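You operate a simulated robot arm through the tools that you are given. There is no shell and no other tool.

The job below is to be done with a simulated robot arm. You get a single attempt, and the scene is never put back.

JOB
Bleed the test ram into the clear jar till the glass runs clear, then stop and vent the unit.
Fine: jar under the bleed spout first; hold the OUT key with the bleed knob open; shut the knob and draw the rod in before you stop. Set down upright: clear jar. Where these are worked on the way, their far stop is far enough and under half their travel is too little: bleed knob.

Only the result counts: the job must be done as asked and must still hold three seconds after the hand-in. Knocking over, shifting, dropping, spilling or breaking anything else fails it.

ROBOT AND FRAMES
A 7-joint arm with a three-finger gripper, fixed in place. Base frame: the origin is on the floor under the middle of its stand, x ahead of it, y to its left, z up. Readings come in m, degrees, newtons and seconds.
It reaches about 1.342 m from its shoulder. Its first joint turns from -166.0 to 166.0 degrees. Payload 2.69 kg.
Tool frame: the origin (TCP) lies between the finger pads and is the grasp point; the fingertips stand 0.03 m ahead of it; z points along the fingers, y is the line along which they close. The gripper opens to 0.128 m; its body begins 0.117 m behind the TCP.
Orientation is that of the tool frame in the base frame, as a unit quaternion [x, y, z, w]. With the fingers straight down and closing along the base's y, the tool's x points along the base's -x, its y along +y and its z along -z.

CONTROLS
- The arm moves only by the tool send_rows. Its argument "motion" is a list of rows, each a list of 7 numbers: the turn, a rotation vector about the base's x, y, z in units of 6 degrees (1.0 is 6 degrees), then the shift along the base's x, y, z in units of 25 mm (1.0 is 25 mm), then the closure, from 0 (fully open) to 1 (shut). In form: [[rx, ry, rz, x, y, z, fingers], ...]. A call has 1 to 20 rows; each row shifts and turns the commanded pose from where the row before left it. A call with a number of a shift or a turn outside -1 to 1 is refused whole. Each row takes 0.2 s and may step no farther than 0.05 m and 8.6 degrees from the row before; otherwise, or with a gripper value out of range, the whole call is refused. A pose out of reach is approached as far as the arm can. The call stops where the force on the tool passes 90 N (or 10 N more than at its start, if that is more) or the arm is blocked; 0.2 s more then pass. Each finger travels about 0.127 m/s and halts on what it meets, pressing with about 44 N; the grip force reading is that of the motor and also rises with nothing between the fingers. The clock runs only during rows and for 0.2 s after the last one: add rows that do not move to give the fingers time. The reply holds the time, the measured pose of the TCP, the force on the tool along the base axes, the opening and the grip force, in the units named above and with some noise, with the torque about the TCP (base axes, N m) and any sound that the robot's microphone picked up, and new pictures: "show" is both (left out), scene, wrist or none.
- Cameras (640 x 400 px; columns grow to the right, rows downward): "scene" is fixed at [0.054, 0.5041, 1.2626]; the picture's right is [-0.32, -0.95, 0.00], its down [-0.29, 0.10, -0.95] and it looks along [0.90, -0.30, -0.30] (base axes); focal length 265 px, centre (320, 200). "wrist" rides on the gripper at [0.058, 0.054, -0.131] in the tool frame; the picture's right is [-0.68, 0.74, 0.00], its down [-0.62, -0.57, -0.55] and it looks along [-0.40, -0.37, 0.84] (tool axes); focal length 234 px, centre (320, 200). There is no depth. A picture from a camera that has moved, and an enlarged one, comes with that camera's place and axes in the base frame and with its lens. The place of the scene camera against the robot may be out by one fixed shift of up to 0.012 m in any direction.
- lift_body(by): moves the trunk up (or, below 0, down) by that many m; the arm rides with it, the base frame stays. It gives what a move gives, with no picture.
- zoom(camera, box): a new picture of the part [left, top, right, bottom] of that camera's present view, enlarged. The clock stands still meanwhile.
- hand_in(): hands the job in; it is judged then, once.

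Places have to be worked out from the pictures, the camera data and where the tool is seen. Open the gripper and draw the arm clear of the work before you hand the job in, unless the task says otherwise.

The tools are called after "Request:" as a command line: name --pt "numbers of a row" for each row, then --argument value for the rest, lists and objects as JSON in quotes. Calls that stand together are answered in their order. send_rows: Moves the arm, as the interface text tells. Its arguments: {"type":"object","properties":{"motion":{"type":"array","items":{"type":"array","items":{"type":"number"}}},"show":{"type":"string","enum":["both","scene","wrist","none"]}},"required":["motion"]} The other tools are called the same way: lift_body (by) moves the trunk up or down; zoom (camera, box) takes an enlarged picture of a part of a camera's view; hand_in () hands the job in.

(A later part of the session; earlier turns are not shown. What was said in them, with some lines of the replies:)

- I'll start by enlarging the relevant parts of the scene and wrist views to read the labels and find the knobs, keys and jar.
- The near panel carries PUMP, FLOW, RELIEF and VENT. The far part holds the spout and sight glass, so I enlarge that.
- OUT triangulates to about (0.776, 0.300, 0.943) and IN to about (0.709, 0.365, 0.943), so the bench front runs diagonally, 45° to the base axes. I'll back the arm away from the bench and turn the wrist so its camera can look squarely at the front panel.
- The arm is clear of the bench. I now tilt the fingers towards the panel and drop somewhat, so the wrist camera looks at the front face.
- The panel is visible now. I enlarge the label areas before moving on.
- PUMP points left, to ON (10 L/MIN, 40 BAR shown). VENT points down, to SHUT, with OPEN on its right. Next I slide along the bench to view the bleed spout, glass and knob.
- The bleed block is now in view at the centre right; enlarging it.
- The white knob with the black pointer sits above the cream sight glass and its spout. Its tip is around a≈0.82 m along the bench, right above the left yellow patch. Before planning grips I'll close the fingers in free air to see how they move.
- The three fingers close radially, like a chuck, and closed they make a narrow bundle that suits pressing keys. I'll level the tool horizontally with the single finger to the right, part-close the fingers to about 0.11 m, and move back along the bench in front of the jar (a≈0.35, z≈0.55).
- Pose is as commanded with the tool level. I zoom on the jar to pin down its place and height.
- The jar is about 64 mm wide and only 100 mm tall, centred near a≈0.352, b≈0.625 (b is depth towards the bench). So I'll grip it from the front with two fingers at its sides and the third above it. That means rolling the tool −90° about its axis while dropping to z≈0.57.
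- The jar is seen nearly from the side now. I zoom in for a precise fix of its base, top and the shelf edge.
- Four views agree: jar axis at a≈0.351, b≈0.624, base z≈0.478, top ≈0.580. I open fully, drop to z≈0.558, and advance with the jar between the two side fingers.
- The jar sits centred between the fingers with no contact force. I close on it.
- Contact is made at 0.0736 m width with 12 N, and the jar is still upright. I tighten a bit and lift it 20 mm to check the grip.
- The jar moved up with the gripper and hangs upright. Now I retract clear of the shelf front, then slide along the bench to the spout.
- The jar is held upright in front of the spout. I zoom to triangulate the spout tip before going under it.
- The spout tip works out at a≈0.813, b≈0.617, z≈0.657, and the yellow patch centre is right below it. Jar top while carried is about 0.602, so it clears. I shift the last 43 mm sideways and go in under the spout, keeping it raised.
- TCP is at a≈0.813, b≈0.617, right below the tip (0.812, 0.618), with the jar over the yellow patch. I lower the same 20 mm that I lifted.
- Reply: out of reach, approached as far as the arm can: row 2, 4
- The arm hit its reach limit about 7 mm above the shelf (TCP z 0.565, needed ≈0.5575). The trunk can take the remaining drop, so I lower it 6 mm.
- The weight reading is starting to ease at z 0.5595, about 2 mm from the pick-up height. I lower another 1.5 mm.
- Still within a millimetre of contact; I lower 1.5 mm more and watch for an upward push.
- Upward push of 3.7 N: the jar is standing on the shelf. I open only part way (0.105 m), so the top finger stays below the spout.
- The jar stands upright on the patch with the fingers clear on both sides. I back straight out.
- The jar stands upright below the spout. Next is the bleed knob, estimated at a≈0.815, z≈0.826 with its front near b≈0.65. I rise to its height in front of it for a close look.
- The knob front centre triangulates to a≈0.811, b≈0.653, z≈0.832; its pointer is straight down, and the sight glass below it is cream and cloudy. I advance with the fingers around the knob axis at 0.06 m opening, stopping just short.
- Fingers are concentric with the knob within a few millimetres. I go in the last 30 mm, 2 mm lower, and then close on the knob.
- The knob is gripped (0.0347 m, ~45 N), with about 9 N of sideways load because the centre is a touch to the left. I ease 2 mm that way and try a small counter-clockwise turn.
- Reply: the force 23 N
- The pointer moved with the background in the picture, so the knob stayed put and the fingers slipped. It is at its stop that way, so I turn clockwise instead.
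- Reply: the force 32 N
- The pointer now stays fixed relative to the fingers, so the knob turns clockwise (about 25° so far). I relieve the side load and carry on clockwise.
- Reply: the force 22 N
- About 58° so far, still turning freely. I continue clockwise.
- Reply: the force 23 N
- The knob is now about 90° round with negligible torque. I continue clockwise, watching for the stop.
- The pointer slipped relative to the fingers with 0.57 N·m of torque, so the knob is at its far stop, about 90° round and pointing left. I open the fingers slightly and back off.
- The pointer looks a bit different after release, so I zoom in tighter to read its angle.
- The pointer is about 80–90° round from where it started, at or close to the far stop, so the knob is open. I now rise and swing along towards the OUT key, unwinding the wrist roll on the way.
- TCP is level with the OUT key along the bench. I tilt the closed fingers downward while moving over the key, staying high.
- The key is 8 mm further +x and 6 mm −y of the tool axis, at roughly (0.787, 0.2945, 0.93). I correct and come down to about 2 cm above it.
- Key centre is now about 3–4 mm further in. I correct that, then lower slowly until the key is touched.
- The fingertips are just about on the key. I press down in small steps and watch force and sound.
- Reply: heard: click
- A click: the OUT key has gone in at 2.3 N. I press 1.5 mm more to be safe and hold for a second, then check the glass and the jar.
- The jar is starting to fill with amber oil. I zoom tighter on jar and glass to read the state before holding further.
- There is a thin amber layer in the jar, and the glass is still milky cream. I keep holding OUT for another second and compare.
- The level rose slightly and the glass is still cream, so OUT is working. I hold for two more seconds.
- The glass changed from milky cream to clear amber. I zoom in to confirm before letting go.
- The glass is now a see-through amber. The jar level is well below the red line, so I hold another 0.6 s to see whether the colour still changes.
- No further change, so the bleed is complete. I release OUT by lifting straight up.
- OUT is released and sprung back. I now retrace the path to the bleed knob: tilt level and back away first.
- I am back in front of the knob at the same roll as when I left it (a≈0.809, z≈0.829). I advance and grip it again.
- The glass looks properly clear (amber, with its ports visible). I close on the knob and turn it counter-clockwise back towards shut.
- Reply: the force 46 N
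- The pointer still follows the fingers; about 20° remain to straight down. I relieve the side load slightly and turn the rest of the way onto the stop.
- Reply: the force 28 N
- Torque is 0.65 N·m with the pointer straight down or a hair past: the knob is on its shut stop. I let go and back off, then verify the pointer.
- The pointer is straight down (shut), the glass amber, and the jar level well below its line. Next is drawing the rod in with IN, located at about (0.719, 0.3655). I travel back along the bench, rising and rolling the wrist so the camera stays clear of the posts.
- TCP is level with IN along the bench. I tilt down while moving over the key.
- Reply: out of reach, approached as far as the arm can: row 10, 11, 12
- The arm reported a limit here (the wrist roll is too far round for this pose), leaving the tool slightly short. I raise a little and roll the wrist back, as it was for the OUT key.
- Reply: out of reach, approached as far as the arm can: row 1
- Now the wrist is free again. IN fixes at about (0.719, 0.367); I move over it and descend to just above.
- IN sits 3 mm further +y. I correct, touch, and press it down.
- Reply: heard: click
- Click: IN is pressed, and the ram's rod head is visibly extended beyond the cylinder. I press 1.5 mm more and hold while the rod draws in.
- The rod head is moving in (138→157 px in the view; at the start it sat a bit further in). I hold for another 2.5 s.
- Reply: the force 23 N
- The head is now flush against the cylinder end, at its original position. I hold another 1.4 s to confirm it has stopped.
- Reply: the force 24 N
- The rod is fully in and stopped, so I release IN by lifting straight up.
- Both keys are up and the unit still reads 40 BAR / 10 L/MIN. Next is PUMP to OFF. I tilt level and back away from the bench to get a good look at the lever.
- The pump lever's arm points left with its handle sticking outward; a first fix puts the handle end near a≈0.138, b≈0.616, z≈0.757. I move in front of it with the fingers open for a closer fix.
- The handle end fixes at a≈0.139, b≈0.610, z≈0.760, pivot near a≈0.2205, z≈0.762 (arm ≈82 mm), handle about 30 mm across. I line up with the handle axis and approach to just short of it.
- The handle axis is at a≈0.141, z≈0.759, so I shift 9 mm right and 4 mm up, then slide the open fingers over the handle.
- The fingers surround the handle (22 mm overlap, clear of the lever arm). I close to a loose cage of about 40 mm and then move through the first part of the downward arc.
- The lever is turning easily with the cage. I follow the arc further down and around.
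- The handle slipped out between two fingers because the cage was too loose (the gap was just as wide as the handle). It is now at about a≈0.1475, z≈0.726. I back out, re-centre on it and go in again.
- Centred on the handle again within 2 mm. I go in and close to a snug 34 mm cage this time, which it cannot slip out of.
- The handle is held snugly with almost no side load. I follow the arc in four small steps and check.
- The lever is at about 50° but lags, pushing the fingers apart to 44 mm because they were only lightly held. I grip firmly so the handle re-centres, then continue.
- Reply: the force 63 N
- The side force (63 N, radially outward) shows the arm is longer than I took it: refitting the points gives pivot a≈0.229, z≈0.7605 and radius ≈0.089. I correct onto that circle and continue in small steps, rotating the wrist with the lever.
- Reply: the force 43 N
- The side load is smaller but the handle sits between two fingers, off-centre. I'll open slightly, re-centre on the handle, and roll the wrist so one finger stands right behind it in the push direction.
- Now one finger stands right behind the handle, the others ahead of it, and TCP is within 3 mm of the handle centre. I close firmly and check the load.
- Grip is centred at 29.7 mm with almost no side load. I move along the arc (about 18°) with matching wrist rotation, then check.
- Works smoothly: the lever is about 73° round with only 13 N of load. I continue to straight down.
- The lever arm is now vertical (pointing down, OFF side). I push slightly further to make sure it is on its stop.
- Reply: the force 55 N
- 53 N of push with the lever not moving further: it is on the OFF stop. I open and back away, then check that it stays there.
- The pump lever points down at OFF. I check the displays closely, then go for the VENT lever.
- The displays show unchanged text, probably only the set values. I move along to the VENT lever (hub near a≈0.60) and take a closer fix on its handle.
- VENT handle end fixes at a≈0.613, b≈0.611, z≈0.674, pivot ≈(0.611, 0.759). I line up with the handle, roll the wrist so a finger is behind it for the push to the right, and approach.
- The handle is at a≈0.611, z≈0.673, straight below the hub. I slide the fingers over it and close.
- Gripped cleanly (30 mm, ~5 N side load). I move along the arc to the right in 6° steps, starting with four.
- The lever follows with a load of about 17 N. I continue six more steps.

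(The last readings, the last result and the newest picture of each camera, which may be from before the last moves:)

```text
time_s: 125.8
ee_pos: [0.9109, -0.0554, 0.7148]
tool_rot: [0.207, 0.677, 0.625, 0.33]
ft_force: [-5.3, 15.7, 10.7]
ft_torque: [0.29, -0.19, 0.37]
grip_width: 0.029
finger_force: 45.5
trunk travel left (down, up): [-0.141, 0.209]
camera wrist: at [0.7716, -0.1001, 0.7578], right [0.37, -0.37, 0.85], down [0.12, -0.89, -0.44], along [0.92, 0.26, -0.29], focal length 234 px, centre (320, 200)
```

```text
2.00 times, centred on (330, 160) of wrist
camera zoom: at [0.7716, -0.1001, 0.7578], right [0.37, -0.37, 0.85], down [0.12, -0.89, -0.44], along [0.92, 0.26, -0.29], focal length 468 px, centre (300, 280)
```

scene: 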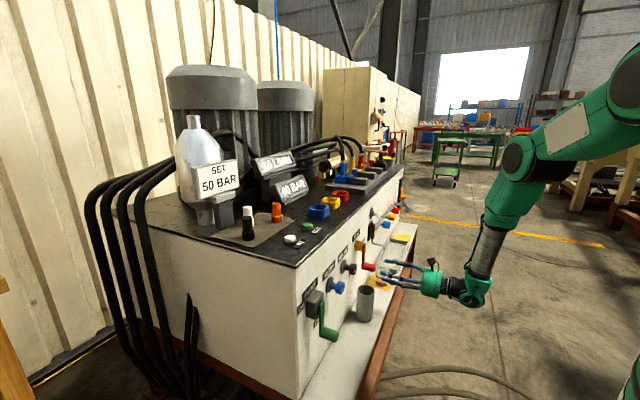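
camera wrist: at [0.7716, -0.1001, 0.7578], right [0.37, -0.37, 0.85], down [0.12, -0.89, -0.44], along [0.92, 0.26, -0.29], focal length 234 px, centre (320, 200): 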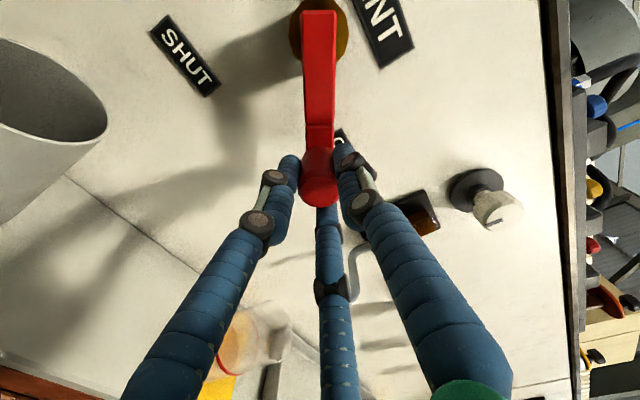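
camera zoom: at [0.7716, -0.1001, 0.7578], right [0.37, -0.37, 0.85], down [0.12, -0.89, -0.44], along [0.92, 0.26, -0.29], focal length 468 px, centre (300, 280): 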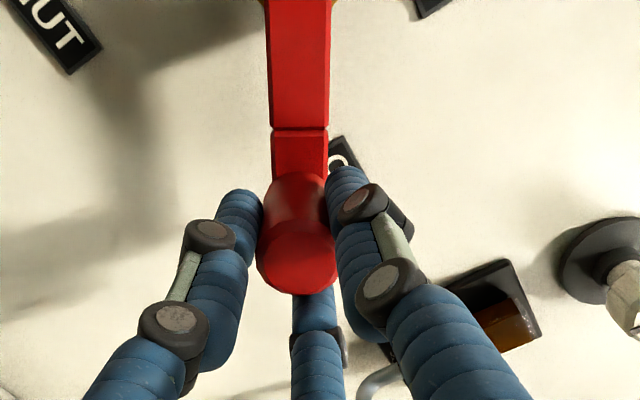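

At about 60°, still smooth. I continue the remaining 30°.

Request:
send_rows --pt "-0.707 -0.707 0 0.114 -0.114 0.317 0.9" --pt "-0.707 -0.707 0 0.09 -0.09 0.332 0.9" --pt "-0.707 -0.707 0 0.065 -0.065 0.344 0.9" --pt "-0.707 -0.707 0 0.039 -0.039 0.352 0.9" --pt "-0.707 -0.707 0 0.013 -0.013 0.355 0.9" --pt "0 0 0 0 0 0 0.9" --show "both"

Request:
zoom --camera "wrist" --box '[200, 60, 460, 260]'

Request:
zoom --camera "scene" --box '[240, 140, 420, 310]'

```text
time_s: 127.2
ee_pos: [0.9204, -0.0632, 0.7568]
tool_rot: [0.025, 0.708, 0.518, 0.48]
ft_force: [-4.1, 8.5, -1.0]
ft_torque: [-0.2, -0.03, 0.22]
grip_width: 0.0293
finger_force: 45.4
trunk travel left (down, up): [-0.141, 0.209]
camera wrist: at [0.7717, -0.1002, 0.7605], right [0.02, -0.02, 1.0], down [0.2, -0.98, -0.03], along [0.98, 0.21, -0.02], focal length 234 px, centre (320, 200)
```

scene: 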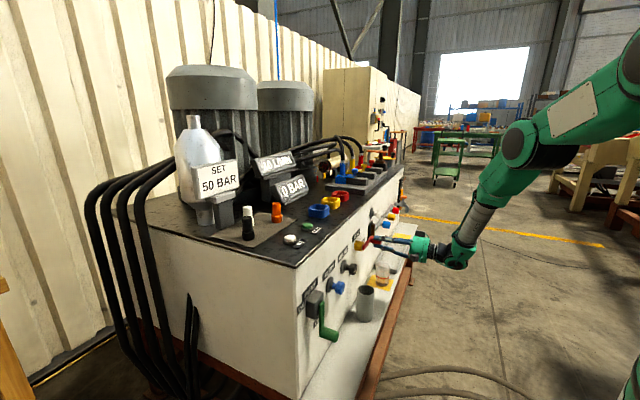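
wrist: 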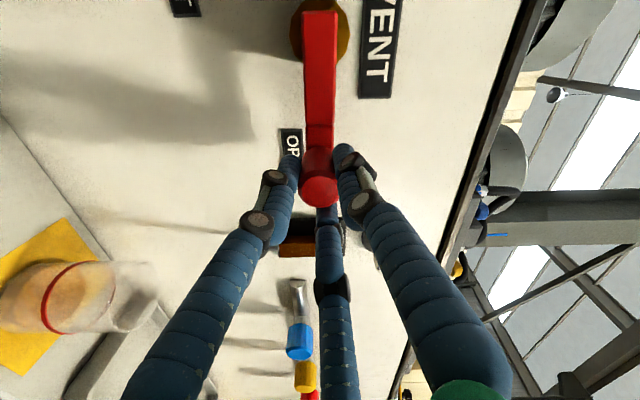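

```text
2.00 times, centred on (330, 160) of wrist
camera zoom: at [0.7717, -0.1002, 0.7605], right [0.02, -0.02, 1.0], down [0.2, -0.98, -0.03], along [0.98, 0.21, -0.02], focal length 468 px, centre (300, 280)
```

zoom: 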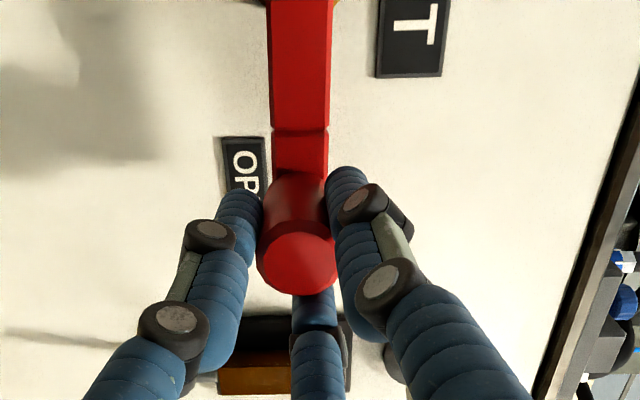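

```text
2.35 times, centred on (330, 225) of scene
camera zoom: at [0.054, 0.5041, 1.2626], right [-0.32, -0.95, 0.0], down [-0.29, 0.1, -0.95], along [0.9, -0.3, -0.3], focal length 624 px, centre (296, 141)
```

zoom: 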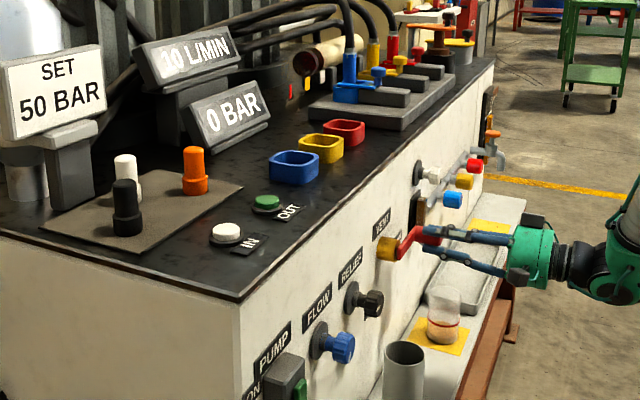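

The pressure display now reads 0 BAR: the unit is vented. I check the flow display too, and push the lever a touch more to be sure it is on its stop.

Request:
zoom --camera "scene" --box '[240, 140, 320, 210]'

Request:
send_rows --pt "-0.5 -0.5 0 -0.01 0.01 0.25 0.9" --pt "0 0 0 0 0 0.15 0.9" --pt "0 0 0 0 0 0 0.9" --show "wrist"

```text
5.71 times, centred on (280, 175) of scene
camera zoom: at [0.054, 0.5041, 1.2626], right [-0.32, -0.95, 0.0], down [-0.29, 0.1, -0.95], along [0.9, -0.3, -0.3], focal length 1517 px, centre (549, 343)
```

zoom: 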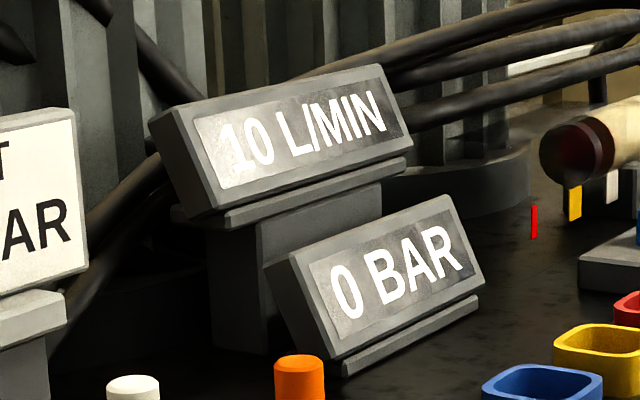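

```text
time_s: 128.0
ee_pos: [0.9209, -0.0627, 0.762]
tool_rot: [0.003, 0.711, 0.499, 0.496]
ft_force: [19.8, 0.8, -52.6]
ft_torque: [-1.38, 0.73, -0.6]
grip_width: 0.0293
finger_force: 45.2
trunk travel left (down, up): [-0.141, 0.209]
camera wrist: at [0.7714, -0.0999, 0.7604], right [-0.02, 0.03, 1.0], down [0.2, -0.98, 0.03], along [0.98, 0.2, 0.01], focal length 234 px, centre (320, 200)
```

wrist: 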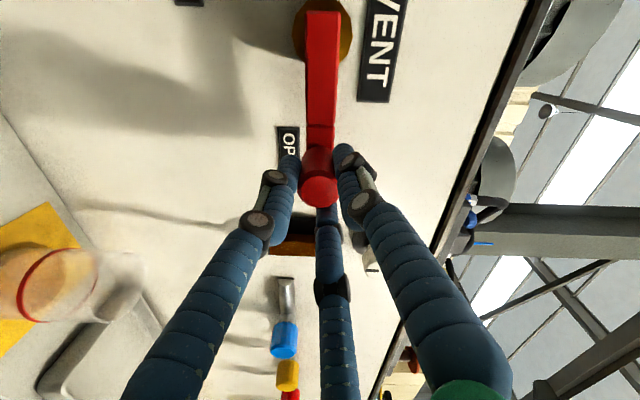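

The load jumped to 53 N with no further motion: VENT is on its OPEN stop. I relieve the push, open the fingers and back straight out.

Request:
send_rows --pt "0 0 0 0 0 -0.3 0.85" --pt "0 0 0 0 0 0 0.65" --pt "0 0 0 0 0 0 0.5" --pt "0 0 0 0 0 0 0.45" --pt "0 0 0 -0.5 -0.5 0 0.45" --pt "0 0 0 -0.8 -0.8 0 0.45" --pt "0 0 0 -1 -1 0 0.45" --pt "0 0 0 -1 -1 0 0.45" --pt "0 0 0 -1 -1 0 0.45" --pt "0 0 0 -1 -1 0 0.45" --show "both"

Request:
zoom --camera "scene" --box '[280, 190, 420, 340]'

Request:
zoom --camera "scene" --box '[340, 205, 420, 295]'

```text
time_s: 130.2
ee_pos: [0.7873, -0.1973, 0.7589]
tool_rot: [0.0, 0.708, 0.5, 0.499]
ft_force: [0.5, 0.4, 0.4]
ft_torque: [0.0, 0.03, 0.0]
grip_width: 0.0705
finger_force: 0.1
trunk travel left (down, up): [-0.141, 0.209]
camera wrist: at [0.6395, -0.2345, 0.7568], right [-0.03, 0.03, 1.0], down [0.21, -0.98, 0.04], along [0.98, 0.21, 0.02], focal length 234 px, centre (320, 200)
```

scene: 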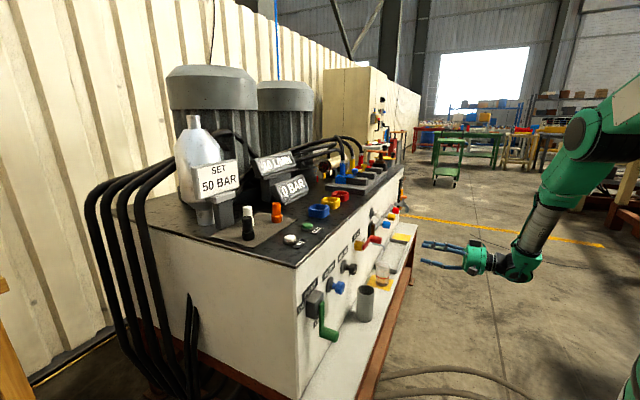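
wrist: 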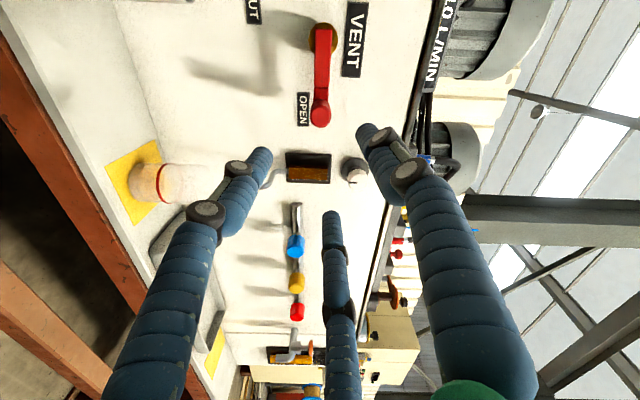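

```text
2.67 times, centred on (350, 265) of scene
camera zoom: at [0.054, 0.5041, 1.2626], right [-0.32, -0.95, 0.0], down [-0.29, 0.1, -0.95], along [0.9, -0.3, -0.3], focal length 708 px, centre (240, 27)
```

zoom: 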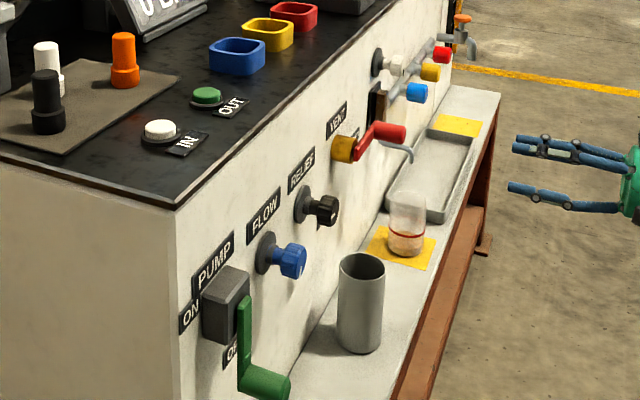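

```text
4.44 times, centred on (380, 250) of scene
camera zoom: at [0.054, 0.5041, 1.2626], right [-0.32, -0.95, 0.0], down [-0.29, 0.1, -0.95], along [0.9, -0.3, -0.3], focal length 1180 px, centre (53, -22)
```

zoom: 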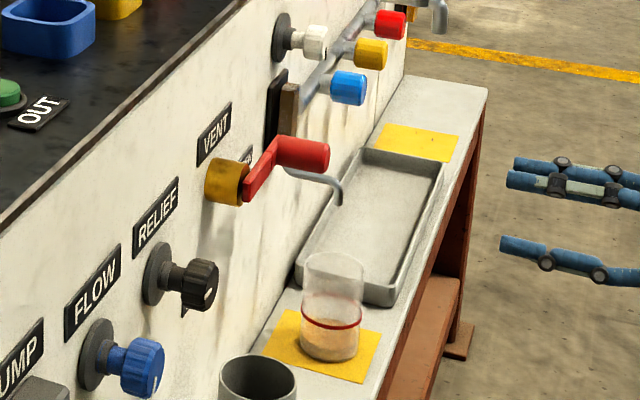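

PUMP is down at OFF, VENT right at OPEN, 0 BAR, jar upright below the spout. I verify the bleed knob pointer and the rod once more.

Request:
zoom --camera "wrist" --box '[270, 130, 390, 210]'

Request:
zoom --camera "scene" --box '[300, 130, 400, 200]'

Request:
zoom --camera "wrist" --box '[100, 0, 360, 240]'

```text
5.00 times, centred on (330, 170) of wrist
camera zoom: at [0.6395, -0.2345, 0.7568], right [-0.03, 0.03, 1.0], down [0.21, -0.98, 0.04], along [0.98, 0.21, 0.02], focal length 1171 px, centre (270, 350)
```

zoom: 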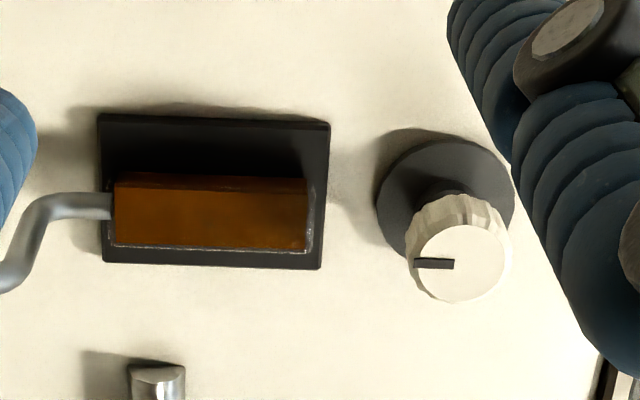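

```text
5.71 times, centred on (350, 165) of scene
camera zoom: at [0.054, 0.5041, 1.2626], right [-0.32, -0.95, 0.0], down [-0.29, 0.1, -0.95], along [0.9, -0.3, -0.3], focal length 1517 px, centre (149, 400)
```

zoom: 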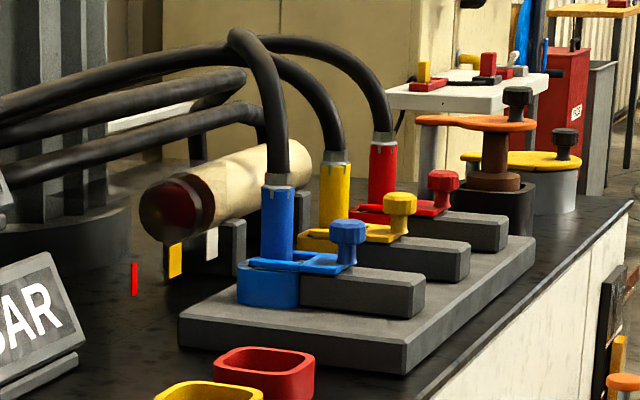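

```text
1.67 times, centred on (230, 120) of wrist
camera zoom: at [0.6395, -0.2345, 0.7568], right [-0.03, 0.03, 1.0], down [0.21, -0.98, 0.04], along [0.98, 0.21, 0.02], focal length 390 px, centre (470, 333)
```

zoom: 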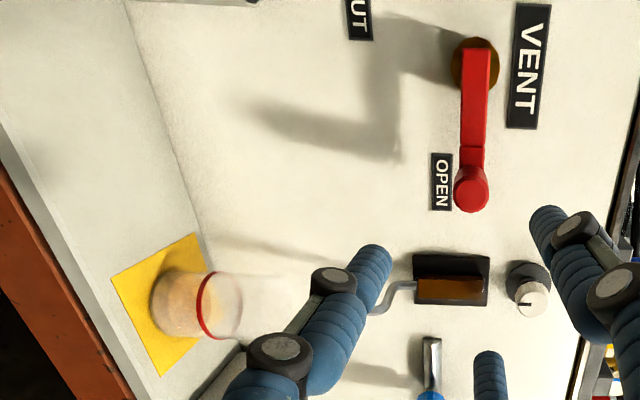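

All confirmed: knob pointer straight down (shut), glass clear amber, rod in, VENT at OPEN. I open the gripper fully and draw the arm further back.

Request:
send_rows --pt "0 0 0 -0.8 -0.8 0.5 0.2" --pt "0 0 0 -0.8 -0.8 0.5 0" --pt "0 0 0 -0.6 -0.6 0.5 0" --pt "0 0 0 0 0 0.5 0" --pt "0 0 0 0 0 0 0" --show "both"

```text
time_s: 131.4
ee_pos: [0.7332, -0.2507, 0.8106]
tool_rot: [-0.001, 0.707, 0.502, 0.498]
ft_force: [-0.4, -0.1, -1.0]
ft_torque: [-0.04, 0.03, 0.03]
grip_width: 0.1282
finger_force: 0.0
trunk travel left (down, up): [-0.141, 0.209]
camera wrist: at [0.5844, -0.2881, 0.8074], right [-0.03, 0.03, 1.0], down [0.2, -0.98, 0.04], along [0.98, 0.21, 0.02], focal length 234 px, centre (320, 200)
```

scene: 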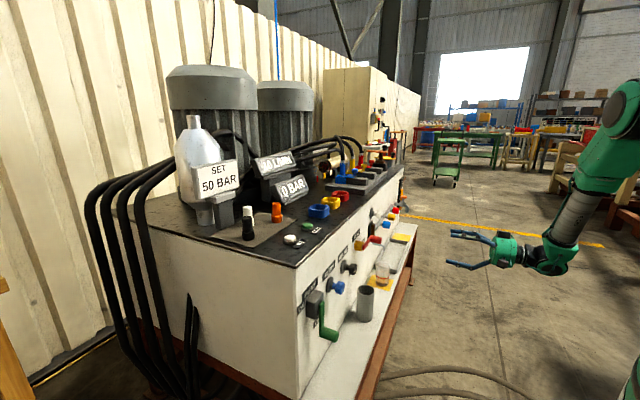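
wrist: 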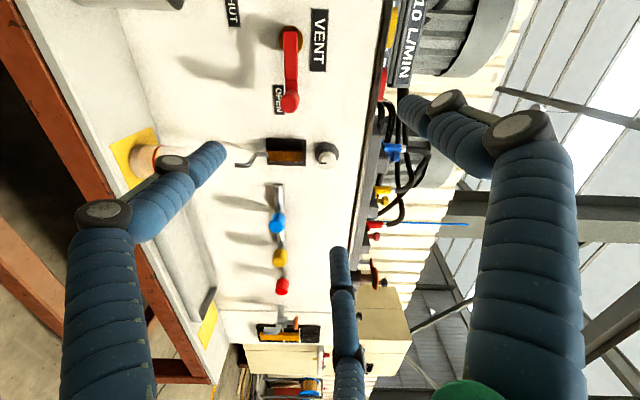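

The gripper is open and the arm is clear. The jar stands upright below the spout, the bleed knob is shut, the rod is in, the pump is OFF and the unit is vented to 0 BAR. I hand the job in.

Request:
hand_in

```text
The job is handed in.
```

I bled the ram into the clear jar until the sight glass ran clear, then stopped the pump and vented the unit. I handed it in with the gripper open and the arm clear.

- **Jar:** It stands upright on the yellow patch under the bleed spout, with the oil well below its red line.
- **Bleed:** I turned the bleed knob to its far stop. It ended roughly 80° round once I let go. I held OUT for about five seconds, and the glass went from milky cream to clear amber.
- **Knob and rod:** The knob is back on its shut stop with the pointer straight down. I held IN until the rod head sat flush against the cylinder and stopped moving.
- **Stop and vent:** The PUMP lever is on its OFF stop and the VENT lever is on its OPEN stop. The pressure display reads 0 BAR.

**Flow display:** It still shows 10 L/MIN after the pump was turned off. I took that as the set value rather than a live reading, but I did not test it.

Nothing else on the bench was moved or knocked over in the pictures I checked.
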